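You operate a simulated robot arm through the tools that you are given. There is no shell and no other tool.

The job below is to be done with a simulated robot arm. You get a single attempt, and the scene is never put back.

## Task
Set the limit cam level with the store pointer.
Fine: open the cam guard door, cam knob slack, slide the cam, knob tight, door shut; the line stays locked off. Where these are worked on the way, their far stop is far enough and under half their travel is too little: cam guard door, cam knob.
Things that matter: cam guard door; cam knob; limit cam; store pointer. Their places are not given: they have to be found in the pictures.

Only the result counts: the job must be done as asked and must still hold three seconds after the hand-in. Knocking over, shifting, dropping, spilling or breaking anything else fails it.

## Robot
A 7-joint arm with a two-finger parallel gripper, fixed in place. Base frame: the origin is on the floor under the middle of its stand, x ahead of it, y to its left, z up. Readings come in mm, degrees, newtons and seconds.
With the tool pointing down near the work surface it reaches from about 100 to 620 mm from the base axis. Its first joint turns from -66.0 to 66.0 degrees. Payload 1.57 kg.
Tool frame: the origin (TCP) lies between the finger pads and is the grasp point; the fingertips stand 30 mm ahead of it; z points along the fingers, y is the line along which they close. Largest opening 110 mm; finger width 24, thickness 12; the body of the gripper, 48 by 112 mm, starts 78 mm behind the TCP.
Orientation is that of the tool frame in the base frame, as [roll, pitch, yaw] about the fixed x, y, z axes, in that order (R = Rz(yaw) Ry(pitch) Rx(roll)). With the fingers straight down and closing along the base's y, the tool's x points along the base's -x, its y along +y and its z along -z.

## Interface
- The arm moves only by the tool drive_tool. Its arguments are lists of equal length, an entry for each row: "travel": the shift along the tool's x, y, z in mm, a list of three; "rot": the turn, a rotation vector about the tool's x, y, z in degrees, a list of three; "jaw": the opening, from 0 (shut) to 1 (fully open). In form: {"travel": [[dx, dy, dz], ...], "rot": [[rx, ry, rz], ...], "jaw": [jaw, ...]}. A call has 1 to 20 rows; each row is the pose to reach, as a shift and turn from the pose commanded when the call began, along the tool's axes at that moment. Rows are played at 5 a second. More than 50 mm and 8.6 degrees between two rows, or a gripper value outside its range, and nothing of the call is played. A pose out of reach is approached as far as the arm can. The call stops where the force on the tool passes 50 N (or 10 N more than at its start, if that is more) or the arm is blocked; 0.2 s more then pass. The fingers move at their own pace (about 108 mm/s each) and stop on an object; they squeeze with about 34 N. The grip force told is the motor's: it shows also when the fingers shut on nothing. Time passes only in rows, and 0.2 s behind the last, so rows that repeat a pose let the fingers close. It gives the time, the measured TCP pose, the force on the tool (base axes), the opening and the grip force at its end, in the units of the frame above (readings bear some noise), with the torque about the TCP (base axes, N m) and any sound that the robot's microphone picked up.
- Cameras (640 x 400 px; columns grow to the right, rows downward): "scene" is fixed at [170.4, -393, 1409.4]; the picture's right is [0.74, -0.67, 0.00], its down [-0.35, -0.39, -0.85] and it looks along [0.57, 0.63, -0.52] (base axes); focal length 214 px, centre (320, 200). "wrist" rides on the gripper at [70, 16, -141] in the tool frame; the picture's right is [-0.23, 0.97, 0.00], its down [-0.85, -0.20, -0.48] and it looks along [-0.47, -0.11, 0.88] (tool axes); focal length 222 px, centre (320, 200).
- get_image(camera): a new picture of that camera. It takes no simulated time.
- point_at(camera, pixels): for up to 12 pixels [column, row] of the newest picture of that camera ("zoom" is the newest enlarged one), the place [x, y, z] in the base frame of the surface seen there, good to about 3 mm. It takes no simulated time.
- enlarge(camera, box): a new picture of the part [left, top, right, bottom] of that camera's present view, enlarged. It takes no simulated time.
- hand_in(): hands the job in; it is judged then, once.

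Unless the task says otherwise, let go and move clear before handing in.

The tools are called after "Emit:" as name(argument=value, ...) on one line, values as JSON. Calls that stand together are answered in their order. drive_tool: Moves the arm, as the interface text tells. Its arguments: {"type":"object","properties":{"travel":{"type":"array","items":{"type":"array","items":{"type":"number"}}},"rot":{"type":"array","items":{"type":"array","items":{"type":"number"}}},"jaw":{"type":"array","items":{"type":"number"}}},"required":["travel","rot","jaw"]} The other tools are called the same way: get_image (camera) takes a picture; point_at (camera, pixels) gives the place of the surface under pixels of a picture; enlarge (camera, box) takes an enlarged picture of a part of a camera's view; hand_in () hands the job in.

At the start:

```text
time_s: 0.0
tool_pos: [346.8, -35.9, 1345.6]
tool_rot: [180.0, 0.1, 179.9]
wrist_force: [-0.2, -1.0, 0.1]
wrist_torque: [-0.03, -0.02, 0.02]
width: 110.1
gripper_force: 0.1
```

scene: 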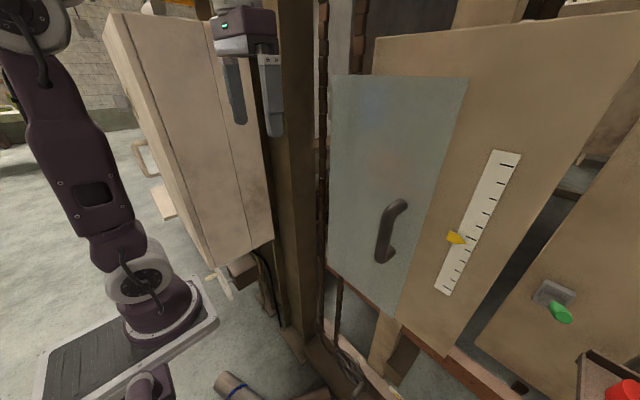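
wrist: 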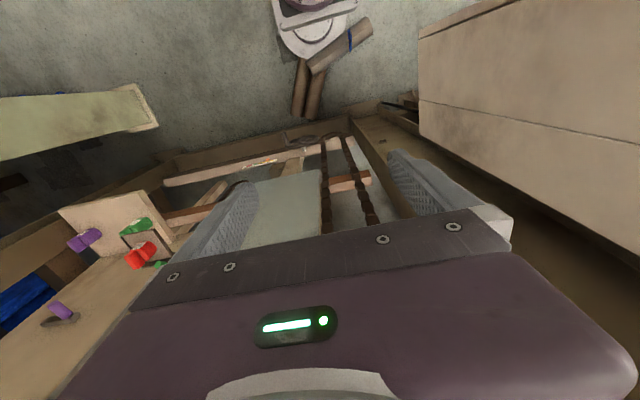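

The scene picture shows a grey-blue door with a bar handle near pixel (390,230), and a scale with a yellow pointer near (456,238). I'll enlarge those parts and measure points on them.

Emit:
enlarge(camera="scene", box=[310, 60, 530, 320])

Emit:
point_at(camera="scene", pixels=[[335, 80], [465, 82], [330, 262], [394, 314], [404, 204], [381, 258], [390, 230], [456, 238], [505, 155], [443, 291], [540, 80], [360, 160]])

Emit:
enlarge(camera="scene", box=[480, 220, 640, 400])

```text
1.54 times, centred on (420, 190) of scene
```

zoom: 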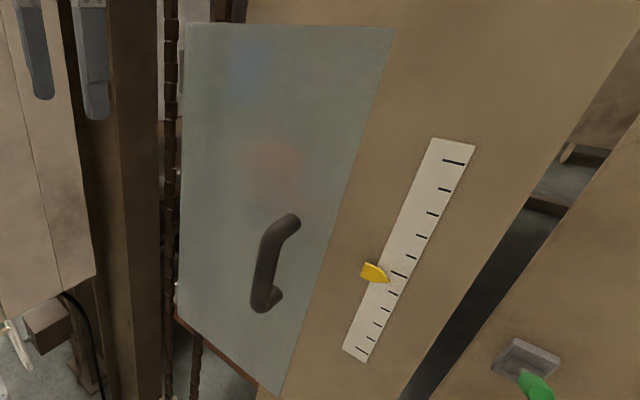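

```text
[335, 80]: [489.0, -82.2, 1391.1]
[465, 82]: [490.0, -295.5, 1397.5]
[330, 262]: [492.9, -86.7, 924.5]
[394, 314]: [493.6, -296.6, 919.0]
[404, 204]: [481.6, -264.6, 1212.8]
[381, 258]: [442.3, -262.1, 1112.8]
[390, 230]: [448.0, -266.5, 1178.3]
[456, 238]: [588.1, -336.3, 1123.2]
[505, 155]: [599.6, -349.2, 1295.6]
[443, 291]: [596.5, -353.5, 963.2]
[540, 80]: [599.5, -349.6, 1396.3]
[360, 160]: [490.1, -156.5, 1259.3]
```

```text
2.22 times, centred on (560, 310) of scene
```

zoom: 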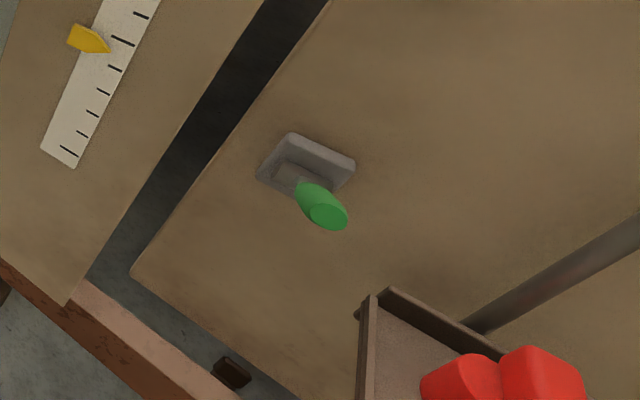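

The door measures about x=490, y −82 to −296, z 920 to 1391. The handle is near y=−265, so the hinge is probably on the left edge. I'll survey the obstacles around it before moving.

Emit:
point_at(camera="scene", pixels=[[108, 18], [205, 20], [270, 235], [212, 262], [160, 100], [290, 200], [323, 150], [362, 40], [215, 278], [378, 45], [300, 320], [230, 385]])

Emit:
enlarge(camera="scene", box=[100, 0, 340, 150])

Emit:
enlarge(camera="wrist", box=[0, 80, 440, 355])

Emit:
point_at(camera="wrist", pixels=[[325, 160], [350, 160], [380, 170], [460, 60], [450, 140], [150, 100], [60, 130], [120, 210], [270, 215], [300, 215], [310, 90], [85, 240]])

```text
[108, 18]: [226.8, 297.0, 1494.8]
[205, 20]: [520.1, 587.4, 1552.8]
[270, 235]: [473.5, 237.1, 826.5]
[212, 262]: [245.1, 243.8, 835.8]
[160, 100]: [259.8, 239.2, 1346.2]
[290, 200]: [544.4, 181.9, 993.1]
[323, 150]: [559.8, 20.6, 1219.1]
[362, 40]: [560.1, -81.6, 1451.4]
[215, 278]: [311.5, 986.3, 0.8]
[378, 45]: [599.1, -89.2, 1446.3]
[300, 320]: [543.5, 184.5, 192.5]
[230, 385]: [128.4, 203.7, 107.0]
```

```text
2.67 times, centred on (220, 75) of scene
```

zoom: 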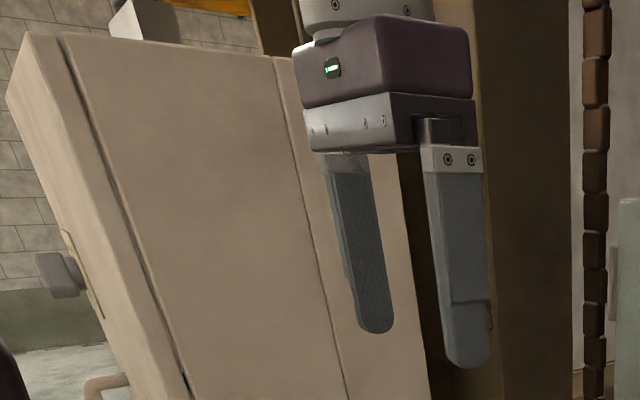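

```text
1.45 times, centred on (220, 218) of wrist
```

zoom: 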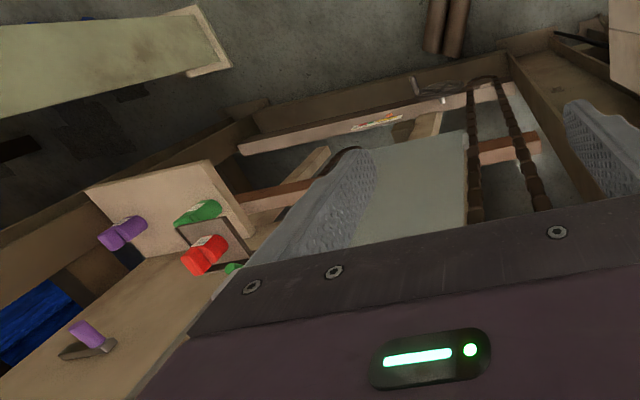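

```text
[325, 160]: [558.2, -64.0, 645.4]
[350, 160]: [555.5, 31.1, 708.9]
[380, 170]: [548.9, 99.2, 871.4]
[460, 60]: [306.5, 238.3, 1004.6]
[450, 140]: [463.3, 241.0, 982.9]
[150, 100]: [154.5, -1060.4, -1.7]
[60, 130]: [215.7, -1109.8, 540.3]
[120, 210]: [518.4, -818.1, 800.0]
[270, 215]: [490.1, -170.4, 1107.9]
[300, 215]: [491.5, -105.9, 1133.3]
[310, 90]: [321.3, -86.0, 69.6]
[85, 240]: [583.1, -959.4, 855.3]
```

Chains hang at about x=560, y from 30 to −80, and a cabinet face stands at y≈240. I'll check where the arm's own links are before I plan the reach.

Emit:
point_at(camera="scene", pixels=[[150, 300], [130, 260], [95, 190], [60, 100], [30, 20], [60, 350], [205, 310], [245, 20], [235, 100], [272, 120], [150, 380], [40, 60]])

Emit:
point_at(camera="wrist", pixels=[[170, 180], [225, 190], [205, 210], [140, 250], [160, 262], [100, 300], [300, 150], [250, 170], [200, 185], [340, 200], [310, 140], [380, 110]])

```text
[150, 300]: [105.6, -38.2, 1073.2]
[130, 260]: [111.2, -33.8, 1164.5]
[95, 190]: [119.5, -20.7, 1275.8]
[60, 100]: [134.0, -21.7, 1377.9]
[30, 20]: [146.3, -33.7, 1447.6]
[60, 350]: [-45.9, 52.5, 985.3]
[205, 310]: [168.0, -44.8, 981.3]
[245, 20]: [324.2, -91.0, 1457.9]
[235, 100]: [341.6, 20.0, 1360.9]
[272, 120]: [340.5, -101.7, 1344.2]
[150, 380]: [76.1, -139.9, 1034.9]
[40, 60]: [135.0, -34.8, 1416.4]
```

```text
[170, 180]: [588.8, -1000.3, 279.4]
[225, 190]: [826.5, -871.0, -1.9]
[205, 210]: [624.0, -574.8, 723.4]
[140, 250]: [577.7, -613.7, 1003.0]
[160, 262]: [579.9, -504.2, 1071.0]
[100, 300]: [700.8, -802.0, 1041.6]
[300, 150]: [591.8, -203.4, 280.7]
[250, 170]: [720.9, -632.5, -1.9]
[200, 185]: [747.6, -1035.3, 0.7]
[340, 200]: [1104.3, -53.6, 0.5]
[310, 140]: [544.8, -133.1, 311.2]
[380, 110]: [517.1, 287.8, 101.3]
```

The arm's base sits at about z=985, and there is free space in front of the door. I'll turn the tool to point forward (+x) while moving right and down, stopping well clear of the door.

Emit:
drive_tool(travel=[[5, -10, 8], [10, -20, 16], [15, -30, 24], [20, -40, 32], [25, -50, 40], [30, -60, 48], [35, -70, 56], [40, -80, 64], [45, -90, 72], [50, -100, 80], [55, -110, 88]], rot=[[0, -8.18, 0], [0, -16.36, 0], [0, -24.54, 0], [0, -32.72, 0], [0, -40.9, 0], [0, -49.08, 0], [0, -57.26, 0], [0, -65.44, 0], [0, -73.62, 0], [0, -81.8, 0], [0, -90, 0]], jaw=[1, 1, 1, 1, 1, 1, 1, 1, 1, 1, 1])

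Emit:
get_image(camera="wrist")

Emit:
get_image(camera="scene")

```text
time_s: 2.4
tool_pos: [291.2, -145.2, 1257.2]
tool_rot: [81.0, 89.8, 80.8]
wrist_force: [0.1, -0.4, -0.4]
wrist_torque: [-0.02, 0.01, -0.04]
width: 109.8
gripper_force: 0.0
```

```text
taken
```

wrist: 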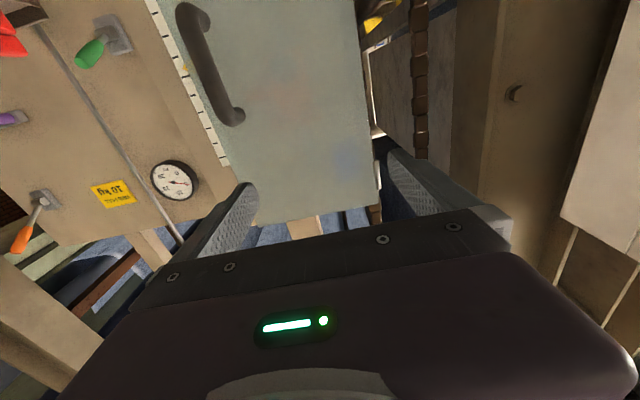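

```text
taken
```

scene: 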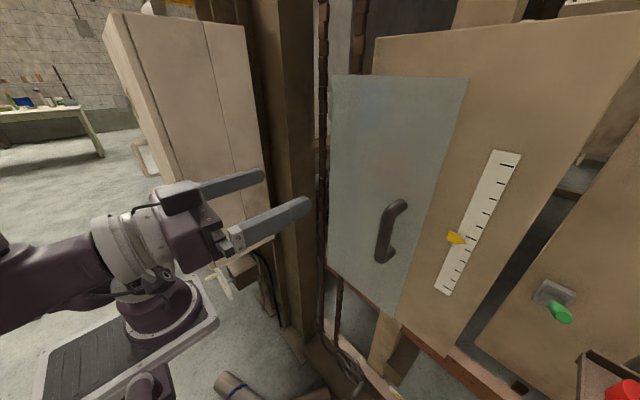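

The tool now points forward and the wrist view is upside down. A second yellow thing shows at (375,20), just past the door's left edge. I'll enlarge and measure it.

Emit:
enlarge(camera="wrist", box=[130, 0, 450, 200])

Emit:
point_at(camera="wrist", pixels=[[375, 22], [366, 60], [380, 100], [395, 15], [420, 60], [400, 130], [188, 12], [234, 115], [210, 60], [360, 150], [255, 215], [515, 92]])

```text
2.00 times, centred on (290, 100) of wrist
```

zoom: 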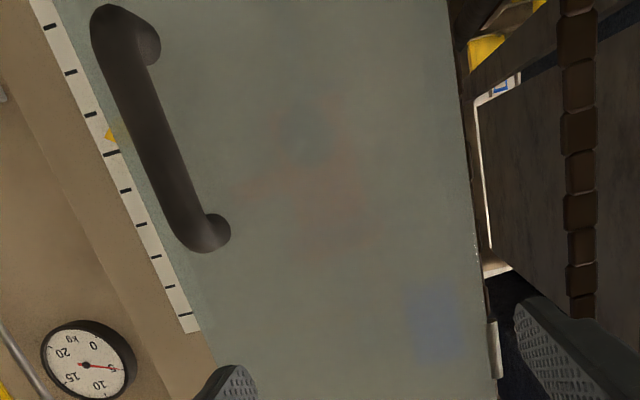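

```text
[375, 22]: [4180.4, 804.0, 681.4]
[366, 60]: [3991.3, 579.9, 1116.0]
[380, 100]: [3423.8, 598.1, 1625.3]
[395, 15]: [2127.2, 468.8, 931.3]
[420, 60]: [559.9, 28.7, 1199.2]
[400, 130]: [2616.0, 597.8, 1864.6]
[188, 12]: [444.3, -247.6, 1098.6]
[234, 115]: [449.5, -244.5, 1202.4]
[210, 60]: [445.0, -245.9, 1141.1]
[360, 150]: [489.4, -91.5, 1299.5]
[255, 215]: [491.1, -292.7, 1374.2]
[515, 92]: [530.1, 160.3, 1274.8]
```

The bar handle runs vertically at about x≈452, y≈−256, z 1098–1212, about 40 mm off the door, and a hinge shows at the door's left edge. I'll move to a spot just in front of it, jaw open.

Emit:
drive_tool(travel=[[17, -18, 0], [34, -37, 15], [51, -55, 35], [68, -74, 55], [85, -93, 75], [102, -111, 95]], rot=[[0, 0, 0], [0, 0, 0], [0, 0, 0], [0, 0, 0], [0, 0, 0], [0, 0, 0]], jaw=[0.8, 0.7, 0.7, 0.7, 0.7, 0.7])

Emit:
get_image(camera="wrist")

Emit:
enlarge(camera="scene", box=[310, 120, 530, 320])

```text
time_s: 3.8
tool_pos: [384.6, -259.5, 1155.3]
tool_rot: [-142.4, 90.0, -142.4]
wrist_force: [-0.3, -0.1, 0.2]
wrist_torque: [0.03, 0.01, -0.01]
width: 77.1
gripper_force: 0.1
```

```text
taken
```

wrist: 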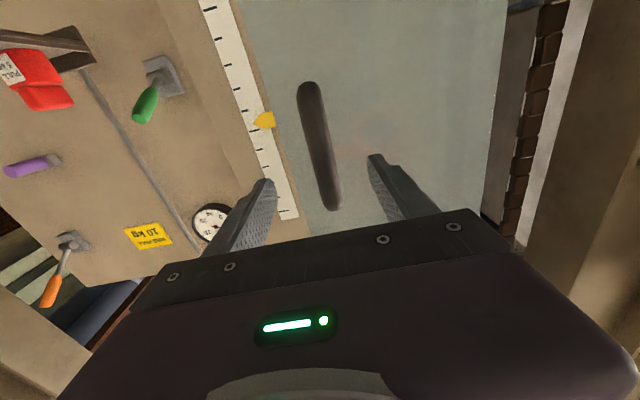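

```text
2.00 times, centred on (420, 220) of scene
```

zoom: 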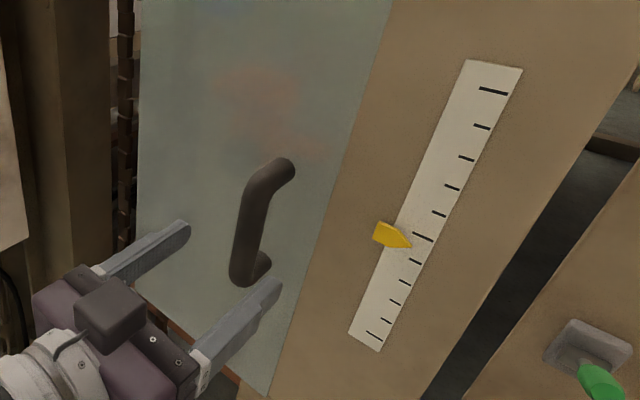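

The handle is at (320,145) in the wrist view, between the open fingers. I'll measure it and the pointer before moving in.

Emit:
point_at(camera="wrist", pixels=[[308, 110], [318, 110], [326, 110], [330, 180], [322, 180], [310, 90], [334, 205], [265, 120], [256, 122], [273, 118], [250, 87], [258, 130]])

Emit:
enlarge(camera="wrist", box=[200, 60, 360, 220])

```text
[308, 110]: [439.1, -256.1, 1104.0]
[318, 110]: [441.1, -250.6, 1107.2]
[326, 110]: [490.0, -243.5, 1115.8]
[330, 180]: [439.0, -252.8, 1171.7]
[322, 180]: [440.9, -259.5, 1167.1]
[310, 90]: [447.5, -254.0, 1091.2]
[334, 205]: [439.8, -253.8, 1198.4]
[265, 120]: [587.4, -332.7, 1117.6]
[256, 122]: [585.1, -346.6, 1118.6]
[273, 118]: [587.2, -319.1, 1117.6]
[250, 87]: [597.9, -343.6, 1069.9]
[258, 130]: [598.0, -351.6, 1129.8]
```

```text
2.50 times, centred on (280, 140) of wrist
```

zoom: 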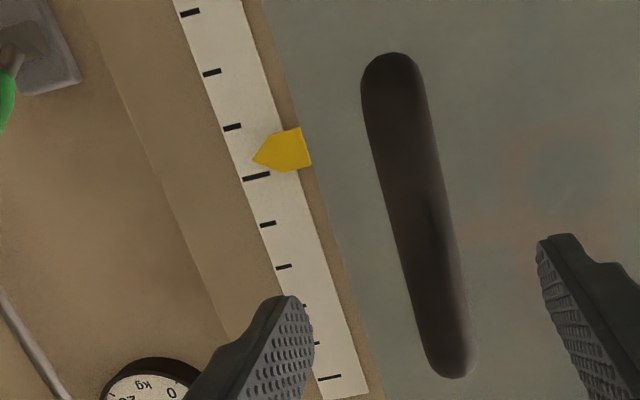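

The bar's front is at x≈440 and its centre at y≈−257. I'll measure the pointer tip in this zoom, then move in and close on the handle.

Emit:
point_at(camera="zoom", pixels=[[255, 161], [262, 160], [258, 162], [308, 130], [308, 163], [280, 170], [275, 137], [256, 177], [232, 127], [268, 223]])

Emit:
drive_tool(travel=[[1, 2, 15], [2, 2, 30], [3, 2, 45], [3, 2, 58], [3, 2, 60], [3, 2, 60], [3, 2, 60]], rot=[[0, 0, 0], [0, 0, 0], [0, 0, 0], [0, 0, 0], [0, 0, 0], [0, 0, 0], [0, 0, 0]], jaw=[0.7, 0.7, 0.7, 0.7, 0.3, 0.05, 0])

Emit:
get_image(camera="wrist")

Emit:
get_image(camera="scene")

```text
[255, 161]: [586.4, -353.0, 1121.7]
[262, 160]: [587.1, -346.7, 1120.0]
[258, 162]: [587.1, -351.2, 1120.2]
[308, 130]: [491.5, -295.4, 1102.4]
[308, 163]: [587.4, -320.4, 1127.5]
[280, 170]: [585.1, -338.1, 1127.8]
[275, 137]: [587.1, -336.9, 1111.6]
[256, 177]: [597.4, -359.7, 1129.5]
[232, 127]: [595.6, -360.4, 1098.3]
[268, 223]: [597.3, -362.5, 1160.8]
```

```text
time_s: 5.4
tool_pos: [447.7, -255.8, 1152.2]
tool_rot: [33.5, 90.0, 33.5]
wrist_force: [1.1, -0.5, 1.1]
wrist_torque: [0.03, -0.06, -0.13]
width: 22.8
gripper_force: 35.5
```

```text
taken
```

wrist: 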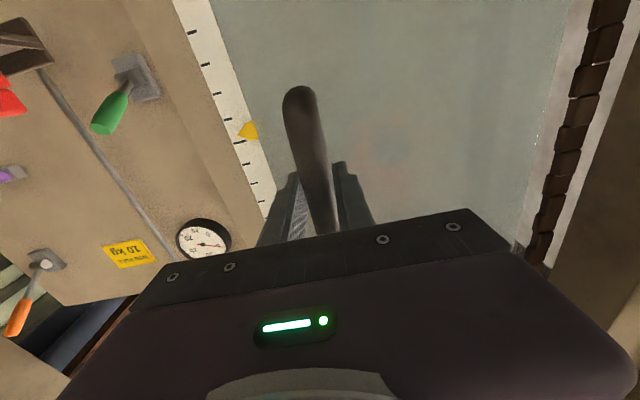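

```text
taken
```

scene: 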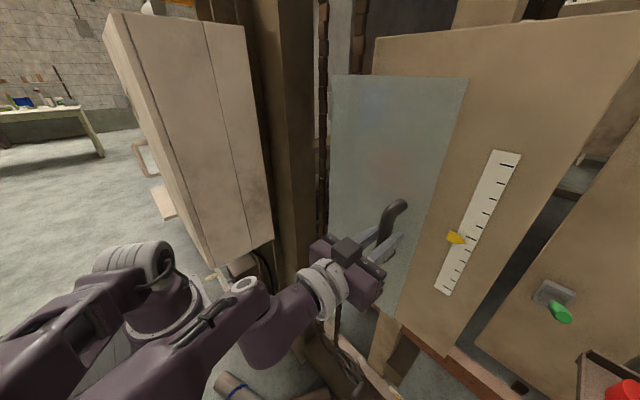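

The jaw closed on the bar at 22.8 mm, and the pointer tip is at about z≈1120. I'll pull along the arc around a hinge guessed at (490,−82), starting with 12 degrees to see how the door resists.

Emit:
drive_tool(travel=[[0, 2.5, -9.0], [0, 5.4, -17.9], [0, 8.8, -26.7], [0, 12.6, -35.2]], rot=[[3, 0, 0], [6, 0, 0], [9, 0, 0], [12, 0, 0]], jaw=[0, 0, 0, 0])

Emit:
get_image(camera="scene")

Emit:
get_image(camera="wrist")

```text
time_s: 6.4
tool_pos: [415.7, -243.7, 1154.1]
tool_rot: [169.3, 89.5, 158.3]
wrist_force: [15.3, 33.2, -33.8]
wrist_torque: [-0.39, 0.29, 0.13]
width: 23.1
gripper_force: 35.7
out of reach, approached as far as the arm can: row 4
```

```text
taken
```

scene: 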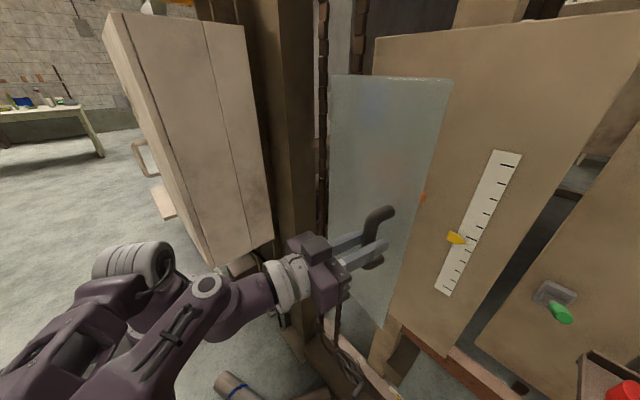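

```text
taken
```

wrist: 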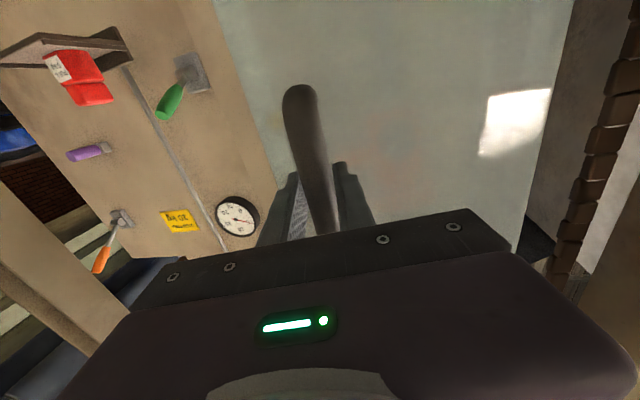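

The door opened roughly 10 degrees, then row 4 hit the arm's reach limit with about 33 N of side force. An orange part now shows at (423,197), so I'll look closer before choosing the next motion.

Emit:
enlarge(camera="scene", box=[360, 120, 480, 300])

Emit:
point_at(camera="scene", pixels=[[423, 197], [440, 160], [432, 180], [420, 230], [450, 100], [452, 82], [332, 78], [385, 328], [410, 280], [470, 100], [455, 120], [400, 305]])

Emit:
enlarge(camera="scene", box=[60, 200, 400, 400])

```text
2.22 times, centred on (420, 210) of scene
```

zoom: 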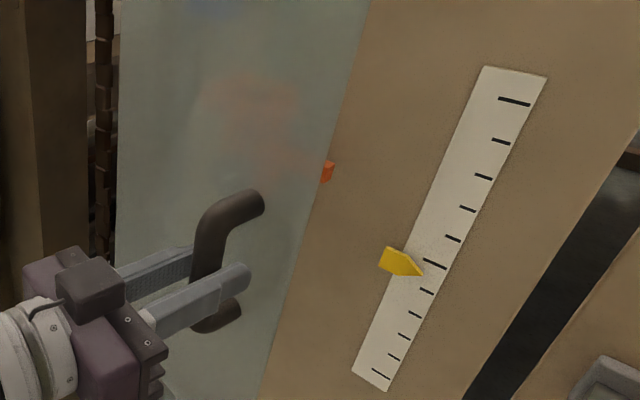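

```text
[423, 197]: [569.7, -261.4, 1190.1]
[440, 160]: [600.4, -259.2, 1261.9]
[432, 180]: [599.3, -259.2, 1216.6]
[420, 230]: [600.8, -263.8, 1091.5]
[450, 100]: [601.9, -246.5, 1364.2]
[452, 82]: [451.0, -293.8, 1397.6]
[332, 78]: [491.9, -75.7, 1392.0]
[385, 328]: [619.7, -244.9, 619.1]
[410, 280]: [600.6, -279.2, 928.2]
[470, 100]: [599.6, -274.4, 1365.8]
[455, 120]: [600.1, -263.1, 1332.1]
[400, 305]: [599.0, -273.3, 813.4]
```

```text
1.88 times, centred on (230, 300) of scene
```

zoom: 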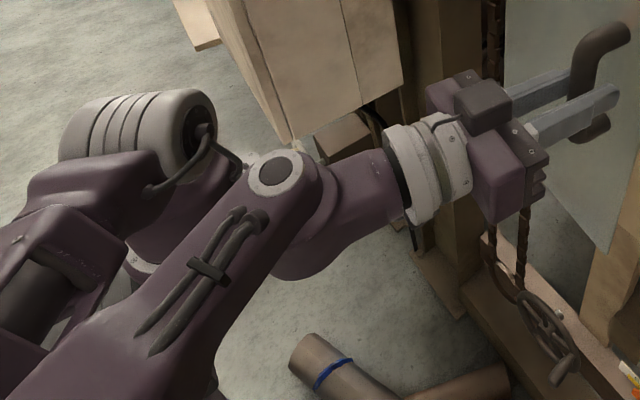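

The orange part at about (570,−261,1190) sits behind the door, in front of the x=600 panel. The bar can turn in the pads, so I'll ease the tool's yaw back toward straight ahead to leave the reach limit, then read the force.

Emit:
drive_tool(travel=[[0, 0, 0], [0, 0, 0]], rot=[[-3, 0, 0], [-6, 0, 0]], jaw=[0, 0])

```text
time_s: 7.0
tool_pos: [415.5, -243.9, 1155.7]
tool_rot: [-106.6, 89.8, -111.9]
wrist_force: [17.9, 36.3, -18.3]
wrist_torque: [0.02, 0.24, -0.19]
width: 22.6
gripper_force: 35.3
```

The force is almost purely radial, toward the hinge at about 40 N, so my arc is slightly too wide and the door itself turns freely. I'll move a few millimetres toward the hinge to unload it.

Emit:
drive_tool(travel=[[1, 2, 0.6], [2, 3.75, 1.2]], rot=[[0, 0, 0], [0, 0, 0]], jaw=[0, 0])

```text
time_s: 7.6
tool_pos: [415.9, -245.0, 1157.2]
tool_rot: [-43.4, 89.8, -49.3]
wrist_force: [9.1, 23.4, 11.7]
wrist_torque: [0.18, 0.02, 0.24]
width: 22.6
gripper_force: 35.0
```

The stiffness is about 3.5 N/mm and the force is falling. I'll go a bit further in toward the hinge while continuing to open, keeping the yaw.

Emit:
drive_tool(travel=[[-0.5, 5, -5], [-1, 9.6, -12.1]], rot=[[0, 0, 0], [0, 0, 0]], jaw=[0, 0])

```text
time_s: 8.2
tool_pos: [403.6, -238.8, 1156.8]
tool_rot: [108.2, 90.0, 101.4]
wrist_force: [-2.6, -10.2, 0.3]
wrist_torque: [-0.05, 0.02, -0.36]
width: 22.6
gripper_force: 35.1
```

The forces dropped to about 10 N and the pose matches the 15-degree point of the arc. I'll continue to about 30 degrees with the same yaw.

Emit:
drive_tool(travel=[[0, 2.5, -7], [0, 4.7, -14.3], [0, 9, -21], [0, 12.7, -27.9], [0, 17.5, -34.5], [0, 21.7, -40.8]], rot=[[0, 0, 0], [0, 0, 0], [0, 0, 0], [0, 0, 0], [0, 0, 0], [0, 0, 0]], jaw=[0, 0, 0, 0, 0, 0])

Emit:
get_image(camera="scene")

Emit:
get_image(camera="wrist")

```text
time_s: 9.6
tool_pos: [366.3, -217.2, 1165.2]
tool_rot: [-169.1, 89.9, -173.7]
wrist_force: [5.2, 7.6, -2.1]
wrist_torque: [-0.08, -0.17, 0.28]
width: 22.6
gripper_force: 35.4
out of reach, approached as far as the arm can: row 3, 4, 5, 6
stopped in row 6: the force on the tool passed its limit at 55 N (the readings are from after the stop); the commanded pose is now the measured one
```

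```text
taken
```

scene: 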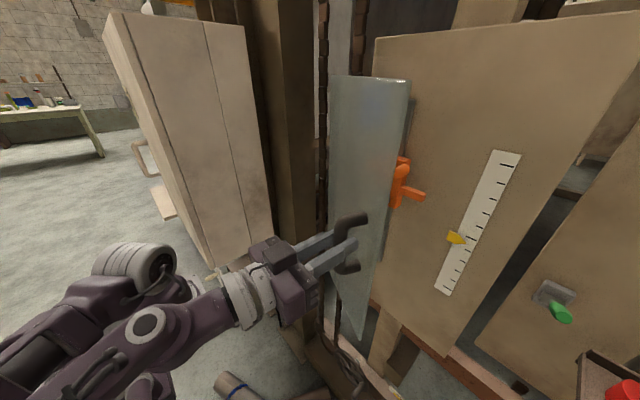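

```text
taken
```

wrist: 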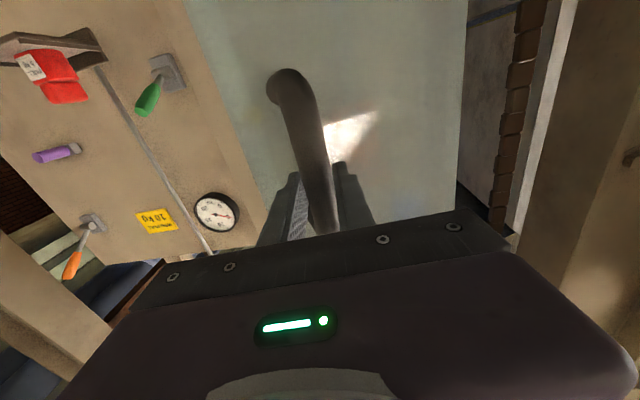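

The door is about 28 degrees open and the arm drifted up to z=1165 to stay in reach. The orange part near (402,185) is now showing, so I'll look closer.

Emit:
enlarge(camera="scene", box=[350, 120, 470, 270])

Emit:
point_at(camera="scene", pixels=[[402, 172], [418, 195], [397, 195], [400, 160], [410, 83], [365, 330], [330, 80], [392, 182]])

```text
2.67 times, centred on (410, 195) of scene
```

zoom: 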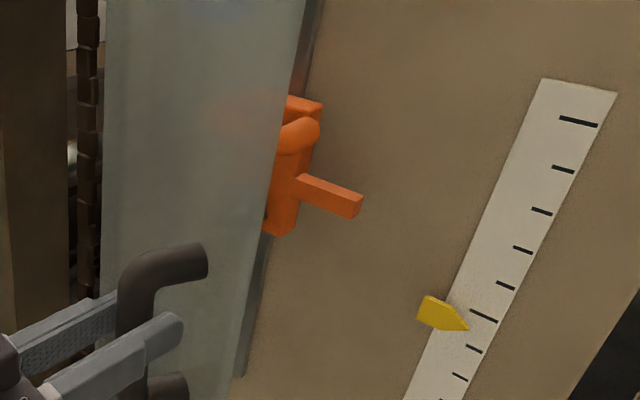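

```text
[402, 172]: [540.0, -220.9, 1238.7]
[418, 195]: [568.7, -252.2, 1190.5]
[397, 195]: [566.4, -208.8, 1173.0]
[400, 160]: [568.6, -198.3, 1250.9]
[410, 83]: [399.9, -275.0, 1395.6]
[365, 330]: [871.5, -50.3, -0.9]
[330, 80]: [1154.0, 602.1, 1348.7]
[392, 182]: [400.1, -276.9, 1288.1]
```

The orange cam has an arm whose tip is near (569,−252,1190), and a rounded knob near (540,−221,1239). The door's free edge is at (400,−275). I'll let go of the handle, back off and rise to about z=1290, where reach is better, before pushing the door from its inner side.

Emit:
drive_tool(travel=[[0, 0, 0], [0, 0, 0], [0, 0, -10], [-10, 0, -25], [-40, 0, -40], [-70, 0, -50], [-100, 0, -55], [-125, 0, -60]], rot=[[0, 0, 0], [0, 0, 0], [0, 0, 0], [0, 0, 0], [0, 0, 0], [0, 0, 0], [0, 0, 0], [0, 0, 0]], jaw=[0.35, 0.45, 0.45, 0.45, 0.45, 0.45, 0.3, 0.1])

Emit:
get_image(camera="scene")

Emit:
get_image(camera="wrist")

```text
time_s: 11.4
tool_pos: [304.7, -213.2, 1289.3]
tool_rot: [-174.7, 89.8, -179.6]
wrist_force: [0.0, 0.5, 0.2]
wrist_torque: [0.02, -0.03, 0.0]
width: 10.8
gripper_force: 0.1
```

```text
taken
```

scene: 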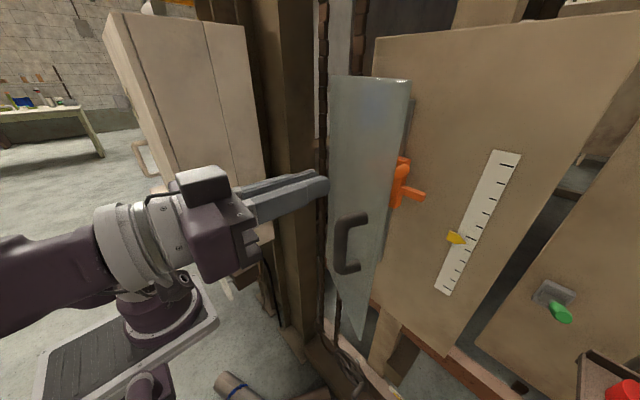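

```text
taken
```

wrist: 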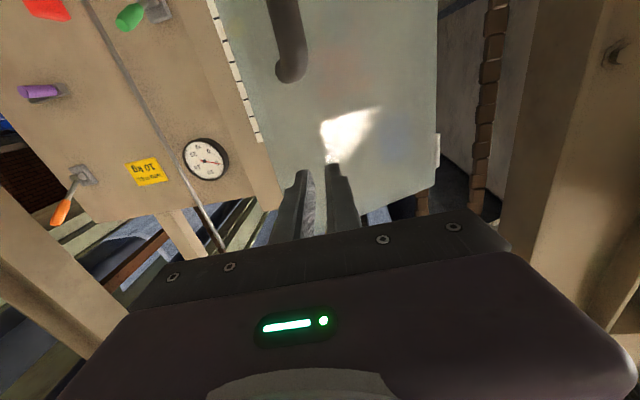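

The door holds its position with the edge still near (408,83). I'll close the fingers, swing right past the free edge, and then go forward so the closed fingers sit beside and behind it.

Emit:
drive_tool(travel=[[0, -28, 3], [0, -56, 6], [0, -84, 9], [0, -111, 12], [0, -109, 33], [0, -107, 54], [0, -104, 75], [0, -102, 96]], rot=[[-1, 0, 0], [-2, 0, 0], [-4, 0, 0], [-6, 0, 0], [-6, 0, 0], [-6, 0, 0], [-6, 0, 0], [-6, 0, 0]], jaw=[0, 0, 0, 0, 0, 0, 0, 0])

Emit:
get_image(camera="scene")

Emit:
get_image(camera="wrist")

```text
time_s: 13.2
tool_pos: [394.2, -322.3, 1289.2]
tool_rot: [175.0, 89.9, 176.3]
wrist_force: [0.1, -0.4, -0.3]
wrist_torque: [-0.02, -0.03, -0.03]
width: 0.0
gripper_force: 21.0
```

```text
taken
```

scene: 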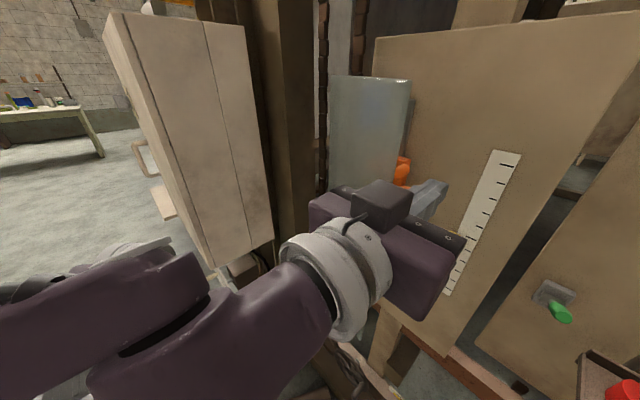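

```text
taken
```

wrist: 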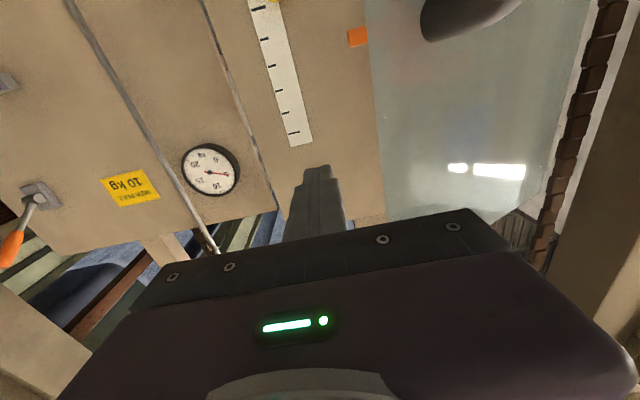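

The closed fingers are at (394,−322), to the right of the door edge at about (400,−275). I'll sweep left (+y), drawing back as the edge swings so it stays on the fingers.

Emit:
drive_tool(travel=[[0, 20, 0], [0, 33, -6], [0, 43, -12], [0, 54, -17], [0, 66, -24], [0, 77, -35], [0, 88, -45], [0, 98, -54], [0, 108, -62], [0, 119, -70], [0, 130, -77]], rot=[[0, 0, 0], [0, 0, 0], [0, 0, 0], [0, 0, 0], [0, 0, 0], [0, 0, 0], [0, 0, 0], [0, 0, 0], [0, 0, 0], [0, 0, 0], [0, 0, 0]], jaw=[0, 0, 0, 0, 0, 0, 0, 0, 0, 0, 0])

Emit:
get_image(camera="scene")

Emit:
get_image(camera="wrist")

```text
time_s: 14.2
tool_pos: [373.9, -281.9, 1288.7]
tool_rot: [29.6, 89.6, 29.3]
wrist_force: [-6.7, -13.5, -5.1]
wrist_torque: [-0.22, 0.16, -0.07]
width: 0.0
gripper_force: 21.0
stopped in row 5: the force on the tool passed its limit at 59 N (the readings are from after the stop); the commanded pose is now the measured one
```

```text
taken
```

scene: 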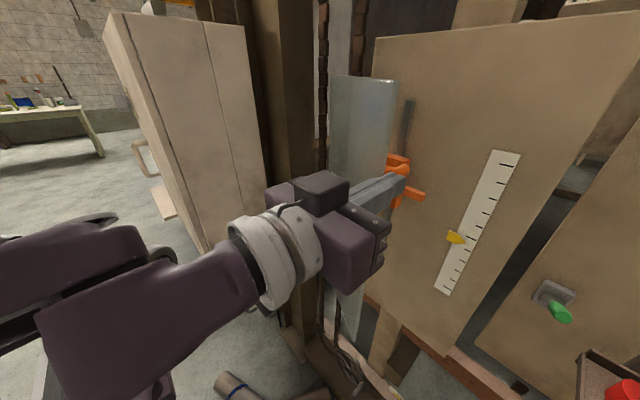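

```text
taken
```

wrist: 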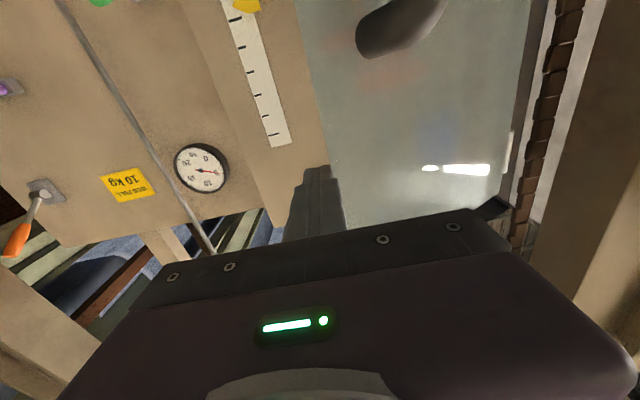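

The push stopped at 59 N with the TCP at (374,−282), and the door had moved only a little. I'll see where the edge touches the fingers.

Emit:
enlarge(camera="scene", box=[320, 130, 440, 250])

Emit:
point_at(camera="scene", pixels=[[397, 84], [394, 120], [388, 160], [335, 80], [402, 178], [382, 190], [360, 120], [340, 120]])

Emit:
enlarge(camera="wrist", box=[250, 120, 410, 240])

```text
3.33 times, centred on (380, 190) of scene
```

zoom: 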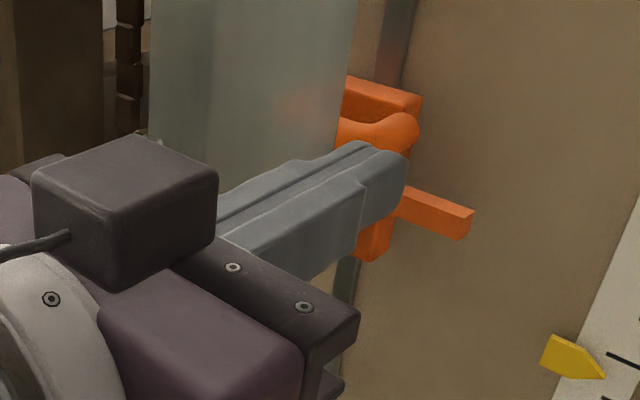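

```text
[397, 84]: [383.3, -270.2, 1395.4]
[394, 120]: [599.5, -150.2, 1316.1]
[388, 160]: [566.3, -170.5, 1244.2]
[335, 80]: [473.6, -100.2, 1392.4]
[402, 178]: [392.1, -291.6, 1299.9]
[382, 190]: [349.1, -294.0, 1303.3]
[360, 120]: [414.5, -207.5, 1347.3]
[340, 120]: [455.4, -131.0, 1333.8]
```

```text
3.33 times, centred on (330, 180) of wrist
```

zoom: 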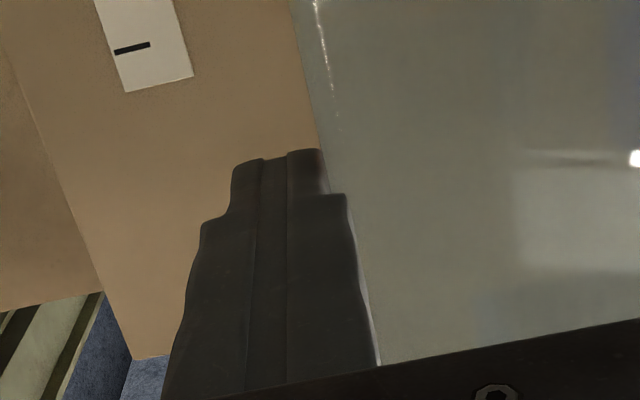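

The door edge is at (383,−270), about 29 degrees open, and a sideways push there is nearly self-locking. Hooking the door over its top edge (z≈1397) with the tool pointing down should work better. I'll back away right, rise, and turn the tool down.

Emit:
drive_tool(travel=[[0, -25, 0], [0, -55, 0], [-20, -58, 2], [-40, -58, 4], [-60, -58, 6], [-80, -58, 8], [-100, -58, 10], [-120, -58, 12], [-140, -58, 14], [-160, -58, 16], [-175, -58, 18], [-185, -58, 20], [-195, -58, 22]], rot=[[0, 0, 0], [0, 0, 0], [0, 8, 0], [0, 16, 0], [0, 24, 0], [0, 32, 0], [0, 40, 0], [0, 48, 0], [0, 56.3, 0], [0, 64.7, 0], [0, 73.1, 0], [0, 81.5, 0], [0, 90, 0]], jaw=[0, 0, 0, 0, 0, 0, 0, 0, 0, 0, 0, 0, 0])

Emit:
get_image(camera="scene")

Emit:
get_image(camera="wrist")

```text
time_s: 17.0
tool_pos: [248.7, -248.5, 1347.3]
tool_rot: [179.9, 4.3, 179.9]
wrist_force: [0.1, 0.0, -0.6]
wrist_torque: [-0.03, -0.02, 0.02]
width: 0.0
gripper_force: 21.4
out of reach, approached as far as the arm can: row 7, 8, 9, 10, 11, 12, 13
```

```text
taken
```

scene: 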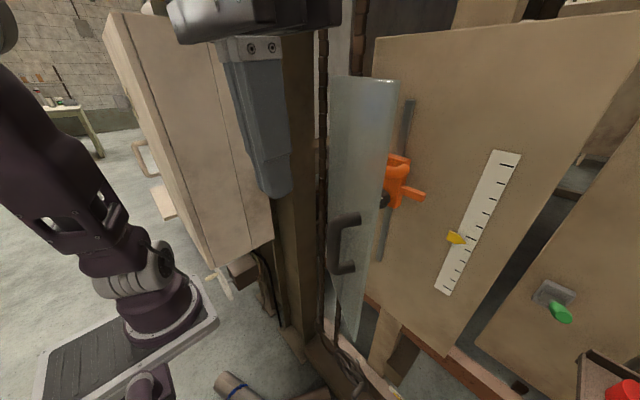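

```text
taken
```

wrist: 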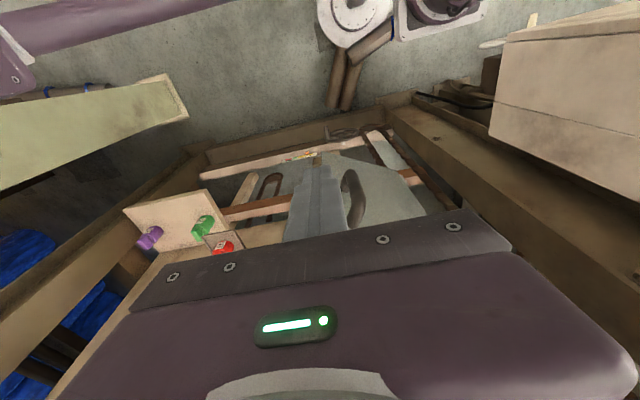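

The arm couldn't reach straight down at that height and ended at (249,−249,1347), and the door wasn't touched. Gripping the bar again with the tool tilted about 45° down would keep the wrist in a better range. I'll measure the bar and test how commands relate to this pose with a small downward move.

Emit:
point_at(camera="scene", pixels=[[334, 225], [332, 245], [336, 262], [356, 217], [345, 268], [338, 235], [395, 180], [415, 193], [385, 200], [408, 105], [380, 258], [397, 160]])

Emit:
enlarge(camera="scene", box=[320, 80, 480, 280])

Emit:
drive_tool(travel=[[0, 0, 20]], rot=[[0, 0, 0]], jaw=[0.3])

```text
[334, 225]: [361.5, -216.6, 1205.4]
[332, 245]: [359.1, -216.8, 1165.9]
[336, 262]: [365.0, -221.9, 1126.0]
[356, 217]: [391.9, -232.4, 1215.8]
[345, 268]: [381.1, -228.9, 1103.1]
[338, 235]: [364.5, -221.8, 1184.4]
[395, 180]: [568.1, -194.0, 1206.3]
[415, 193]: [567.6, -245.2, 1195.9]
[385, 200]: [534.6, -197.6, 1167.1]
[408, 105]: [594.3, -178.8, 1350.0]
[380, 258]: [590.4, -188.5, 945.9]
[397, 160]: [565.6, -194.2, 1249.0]
```

```text
2.00 times, centred on (400, 180) of scene
```

zoom: 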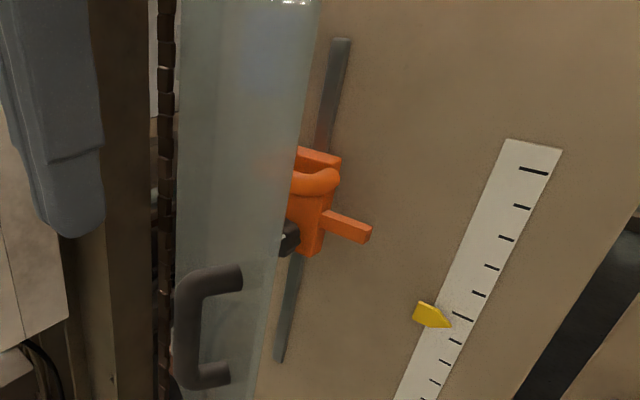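

```text
time_s: 17.4
tool_pos: [255.0, -249.2, 1326.3]
tool_rot: [-179.9, 4.4, -180.0]
wrist_force: [0.3, -0.1, -0.4]
wrist_torque: [-0.01, 0.02, 0.0]
width: 32.8
gripper_force: 0.0
```

A 20 mm move down tool z worked from the reached pose. The bar's centre is about (367,−211), a dark knob is at about (535,−198,1167), and the cam rides a vertical rail near (592,−183). I'll yaw the tool to match the door and move in front of the handle.

Emit:
drive_tool(travel=[[-8, 17, 7], [-16, 34, 14], [-24, 51, 21], [-33, 69, 28]], rot=[[0, 0, 6.25], [0, 0, 12.5], [0, 0, 18.75], [0, 0, 25]], jaw=[0.5, 0.6, 0.6, 0.6])

```text
time_s: 18.4
tool_pos: [295.1, -181.0, 1299.5]
tool_rot: [178.0, 4.0, 154.8]
wrist_force: [-0.5, -0.3, 0.6]
wrist_torque: [-0.03, -0.02, 0.03]
width: 66.1
gripper_force: 0.0
```

The yaw is set at about −25°. Next I'll tilt the tool to about 45° down-forward while moving to a point 75 mm short of the bar.

Emit:
drive_tool(travel=[[-3, 0.5, 13], [-6, 1, 26], [-9, 1.6, 39], [-12, 2.2, 52], [-16, 2.8, 65], [-19.3, 3.3, 78]], rot=[[0, -6.8, 0], [0, -13.6, 0], [0, -20.4, 0], [0, -27.2, 0], [0, -34, 0], [0, -41, 0]], jaw=[0.6, 0.6, 0.6, 0.6, 0.6, 0.6])

Emit:
get_image(camera="scene")

Emit:
get_image(camera="wrist")

```text
time_s: 19.8
tool_pos: [321.5, -184.7, 1221.7]
tool_rot: [177.5, 45.1, 153.1]
wrist_force: [-0.9, -0.2, 1.1]
wrist_torque: [0.03, -0.02, 0.0]
width: 65.9
gripper_force: 0.1
```

```text
taken
```

scene: 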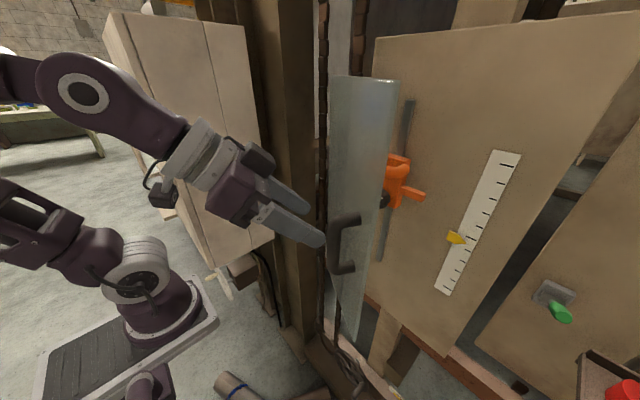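

```text
taken
```

wrist: 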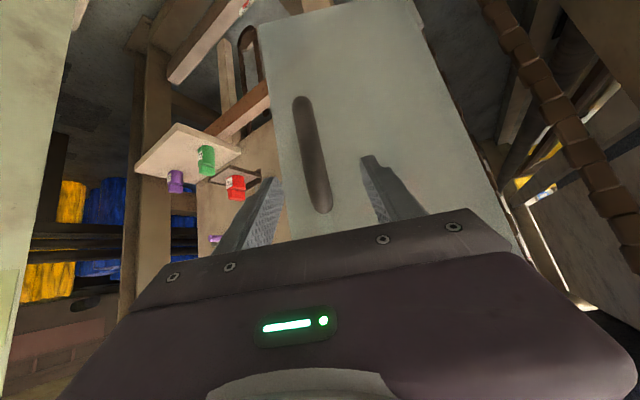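

The handle is at (312,150) in the wrist view, between the fingers. I'll measure it again to line up.

Emit:
point_at(camera="wrist", pixels=[[302, 110], [310, 150], [316, 150], [322, 190], [325, 208], [314, 130], [345, 150], [290, 60]])

```text
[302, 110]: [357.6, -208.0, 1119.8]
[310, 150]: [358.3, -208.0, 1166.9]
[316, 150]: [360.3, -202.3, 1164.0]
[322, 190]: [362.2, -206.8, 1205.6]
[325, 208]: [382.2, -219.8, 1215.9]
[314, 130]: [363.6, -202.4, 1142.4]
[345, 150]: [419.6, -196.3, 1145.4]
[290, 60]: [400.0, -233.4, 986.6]
```

The bar's centre is at about (368,−211). I'll advance about 75 mm along the tool axis and close on it.

Emit:
drive_tool(travel=[[0.5, -3, 15], [1, -5, 35], [2, -6, 55], [2.5, -6, 74], [2.5, -6, 74], [2.5, -6, 74], [2.5, -6, 74]], rot=[[0, 0, 0], [0, 0, 0], [0, 0, 0], [0, 0, 0], [0, 0, 0], [0, 0, 0], [0, 0, 0]], jaw=[0.6, 0.6, 0.6, 0.6, 0.2, 0, 0])

Emit:
get_image(camera="wrist")

```text
time_s: 21.4
tool_pos: [362.7, -209.1, 1166.5]
tool_rot: [177.4, 45.0, 153.0]
wrist_force: [-20.0, -23.4, -0.4]
wrist_torque: [-1.32, 0.6, -0.15]
width: 23.2
gripper_force: 36.1
```

```text
taken
```

wrist: 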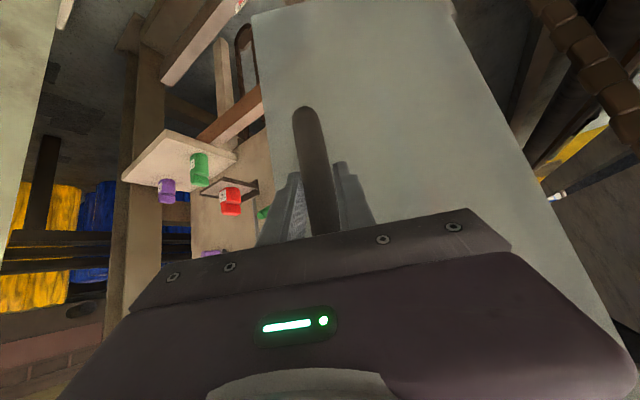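

The bar is gripped at 23.2 mm with about 30 N pointing outward from the hinge, so I should ease outward a few millimetres while continuing the arc (radius about 181 mm about (490,−80)), turning the tool with the door.

Emit:
drive_tool(travel=[[1.05, -4.75, -1.3], [9.5, 0, -9.5], [16.8, 4.8, -16.7]], rot=[[0, 0, 0], [2.76, -0.12, 2.75], [5.24, -0.23, 5.22]], jaw=[0, 0, 0])

```text
time_s: 22.2
tool_pos: [346.5, -192.0, 1165.8]
tool_rot: [177.5, 44.9, 146.0]
wrist_force: [13.7, 13.0, -12.4]
wrist_torque: [-1.18, 0.51, 0.23]
width: 23.2
gripper_force: 35.9
```

The position follows the arc (346.5,−192.0) with the force now slightly inward at 19 N. I'll correct by 4 mm inward and go on to about 62 degrees of door angle.

Emit:
drive_tool(travel=[[8.3, 7.4, -6.6], [16.8, 13.7, -13.3], [24.5, 19.8, -20.7], [31.9, 26.6, -27.8], [39, 34.2, -34.6], [45.7, 42.5, -40.9]], rot=[[2.8, -0.12, 2.8], [5.65, -0.25, 5.66], [8.5, -0.37, 8.5], [11.3, -0.5, 11.3], [14.1, -0.62, 14.2], [16.9, -0.74, 17]], jaw=[0, 0, 0, 0, 0, 0])

Emit:
get_image(camera="scene")

```text
time_s: 23.1
tool_pos: [326.2, -159.1, 1165.8]
tool_rot: [177.6, 45.3, 132.7]
wrist_force: [-15.7, -8.9, 8.3]
wrist_torque: [-1.33, 0.94, 0.02]
width: 23.5
gripper_force: 35.3
stopped in row 4: the force on the tool passed its limit at 54 N (the readings are from after the stop); the commanded pose is now the measured one
```

```text
taken
```

scene: 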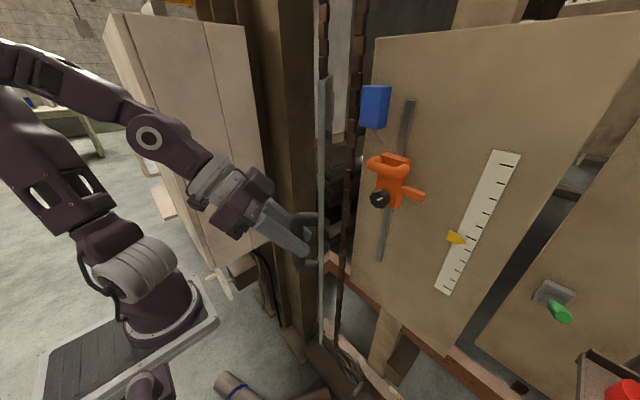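

The door is at roughly 51 degrees and the cam mechanism is fully visible. The stop was probably dynamic, as I was moving quite fast, so I'll continue along the arc at half the speed.

Emit:
drive_tool(travel=[[3.5, 1.8, -3.4], [6.95, 3.6, -6.9], [10.6, 5.7, -10.4], [14.2, 7.9, -14], [17.8, 10.4, -17.5], [21.3, 13, -21], [24.8, 15.8, -24.4], [28.2, 18.7, -27.7]], rot=[[1.17, -0.05, 1.16], [2.34, -0.1, 2.32], [3.6, -0.15, 3.55], [4.83, -0.2, 4.78], [6.1, -0.25, 6.0], [7.3, -0.3, 7.24], [8.55, -0.35, 8.5], [9.8, -0.4, 9.7]], jaw=[0, 0, 0, 0, 0, 0, 0, 0])

```text
time_s: 24.9
tool_pos: [309.1, -118.7, 1166.7]
tool_rot: [177.8, 44.8, 118.8]
wrist_force: [-39.4, -12.2, 1.2]
wrist_torque: [-0.61, 1.14, -0.18]
width: 23.3
gripper_force: 35.5
out of reach, approached as far as the arm can: row 5
```

The pose is (309,−119), about 64 degrees open, with 39 N pushing outward from the hinge, so my arc is now too tight. I'll ease outward about 5 mm and creep onward.

Emit:
drive_tool(travel=[[0.6, -2.3, -0.7], [1.2, -4.6, -1.3], [4.5, -3, -4.6], [7.9, -1.4, -7.9], [11.2, 0.5, -11], [14.5, 2.5, -14.2]], rot=[[0, 0, 0], [0, 0, 0], [1.05, -0.04, 1.05], [2.1, -0.08, 2.1], [3.15, -0.12, 3.2], [4.2, -0.16, 4.25]], jaw=[0, 0, 0, 0, 0, 0])

Emit:
get_image(camera="scene")

Emit:
get_image(camera="wrist")

```text
time_s: 26.3
tool_pos: [305.4, -99.5, 1166.3]
tool_rot: [177.0, 45.5, 112.9]
wrist_force: [0.2, -1.8, 22.8]
wrist_torque: [-0.34, 1.16, -0.21]
width: 23.4
gripper_force: 36.1
out of reach, approached as far as the arm can: row 2
```

```text
taken
```

scene: 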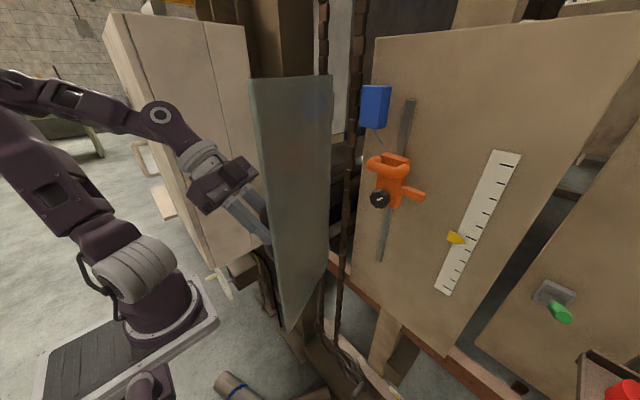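

```text
taken
```

wrist: 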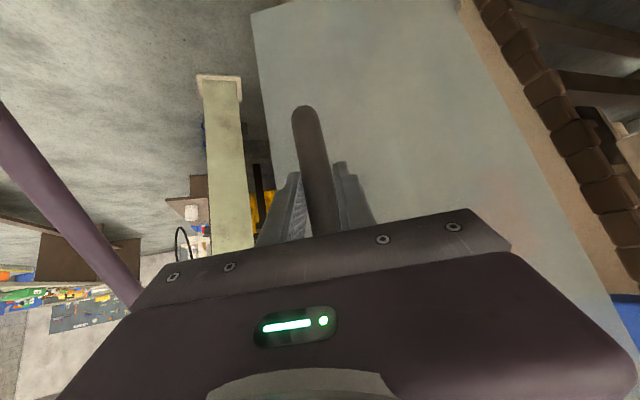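

The sideways forces are near zero, with about 23 N upward, and the door is at roughly 70 degrees. I'll raise 5 mm and keep swinging past 90 degrees, watching for its stop.

Emit:
drive_tool(travel=[[1.5, 2, -7.5], [5.2, 4.5, -12.2], [9, 7.2, -16.7], [12.9, 10, -21.1], [16.9, 13.1, -25.1], [20.9, 16.3, -29], [24.8, 19.8, -32.8], [28.7, 23.4, -36.6], [32.5, 27.3, -40.3], [36.2, 31.2, -43.9]], rot=[[1.4, -0.07, 1.4], [2.85, -0.15, 2.8], [4.3, -0.22, 4.2], [5.7, -0.3, 5.6], [7.1, -0.35, 7], [8.6, -0.4, 8.4], [10, -0.5, 9.8], [11.4, -0.6, 11.2], [12.8, -0.65, 12.6], [14.3, -0.7, 14]], jaw=[0, 0, 0, 0, 0, 0, 0, 0, 0, 0])

Emit:
get_image(camera="scene")

```text
time_s: 28.5
tool_pos: [306.3, -34.8, 1171.9]
tool_rot: [177.8, 45.0, 92.7]
wrist_force: [-26.9, 4.3, -28.2]
wrist_torque: [0.07, 1.25, -0.12]
width: 23.1
gripper_force: 35.8
```

```text
taken
```

scene: 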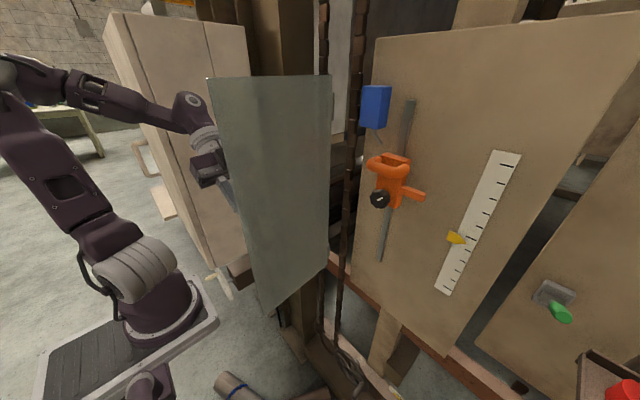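

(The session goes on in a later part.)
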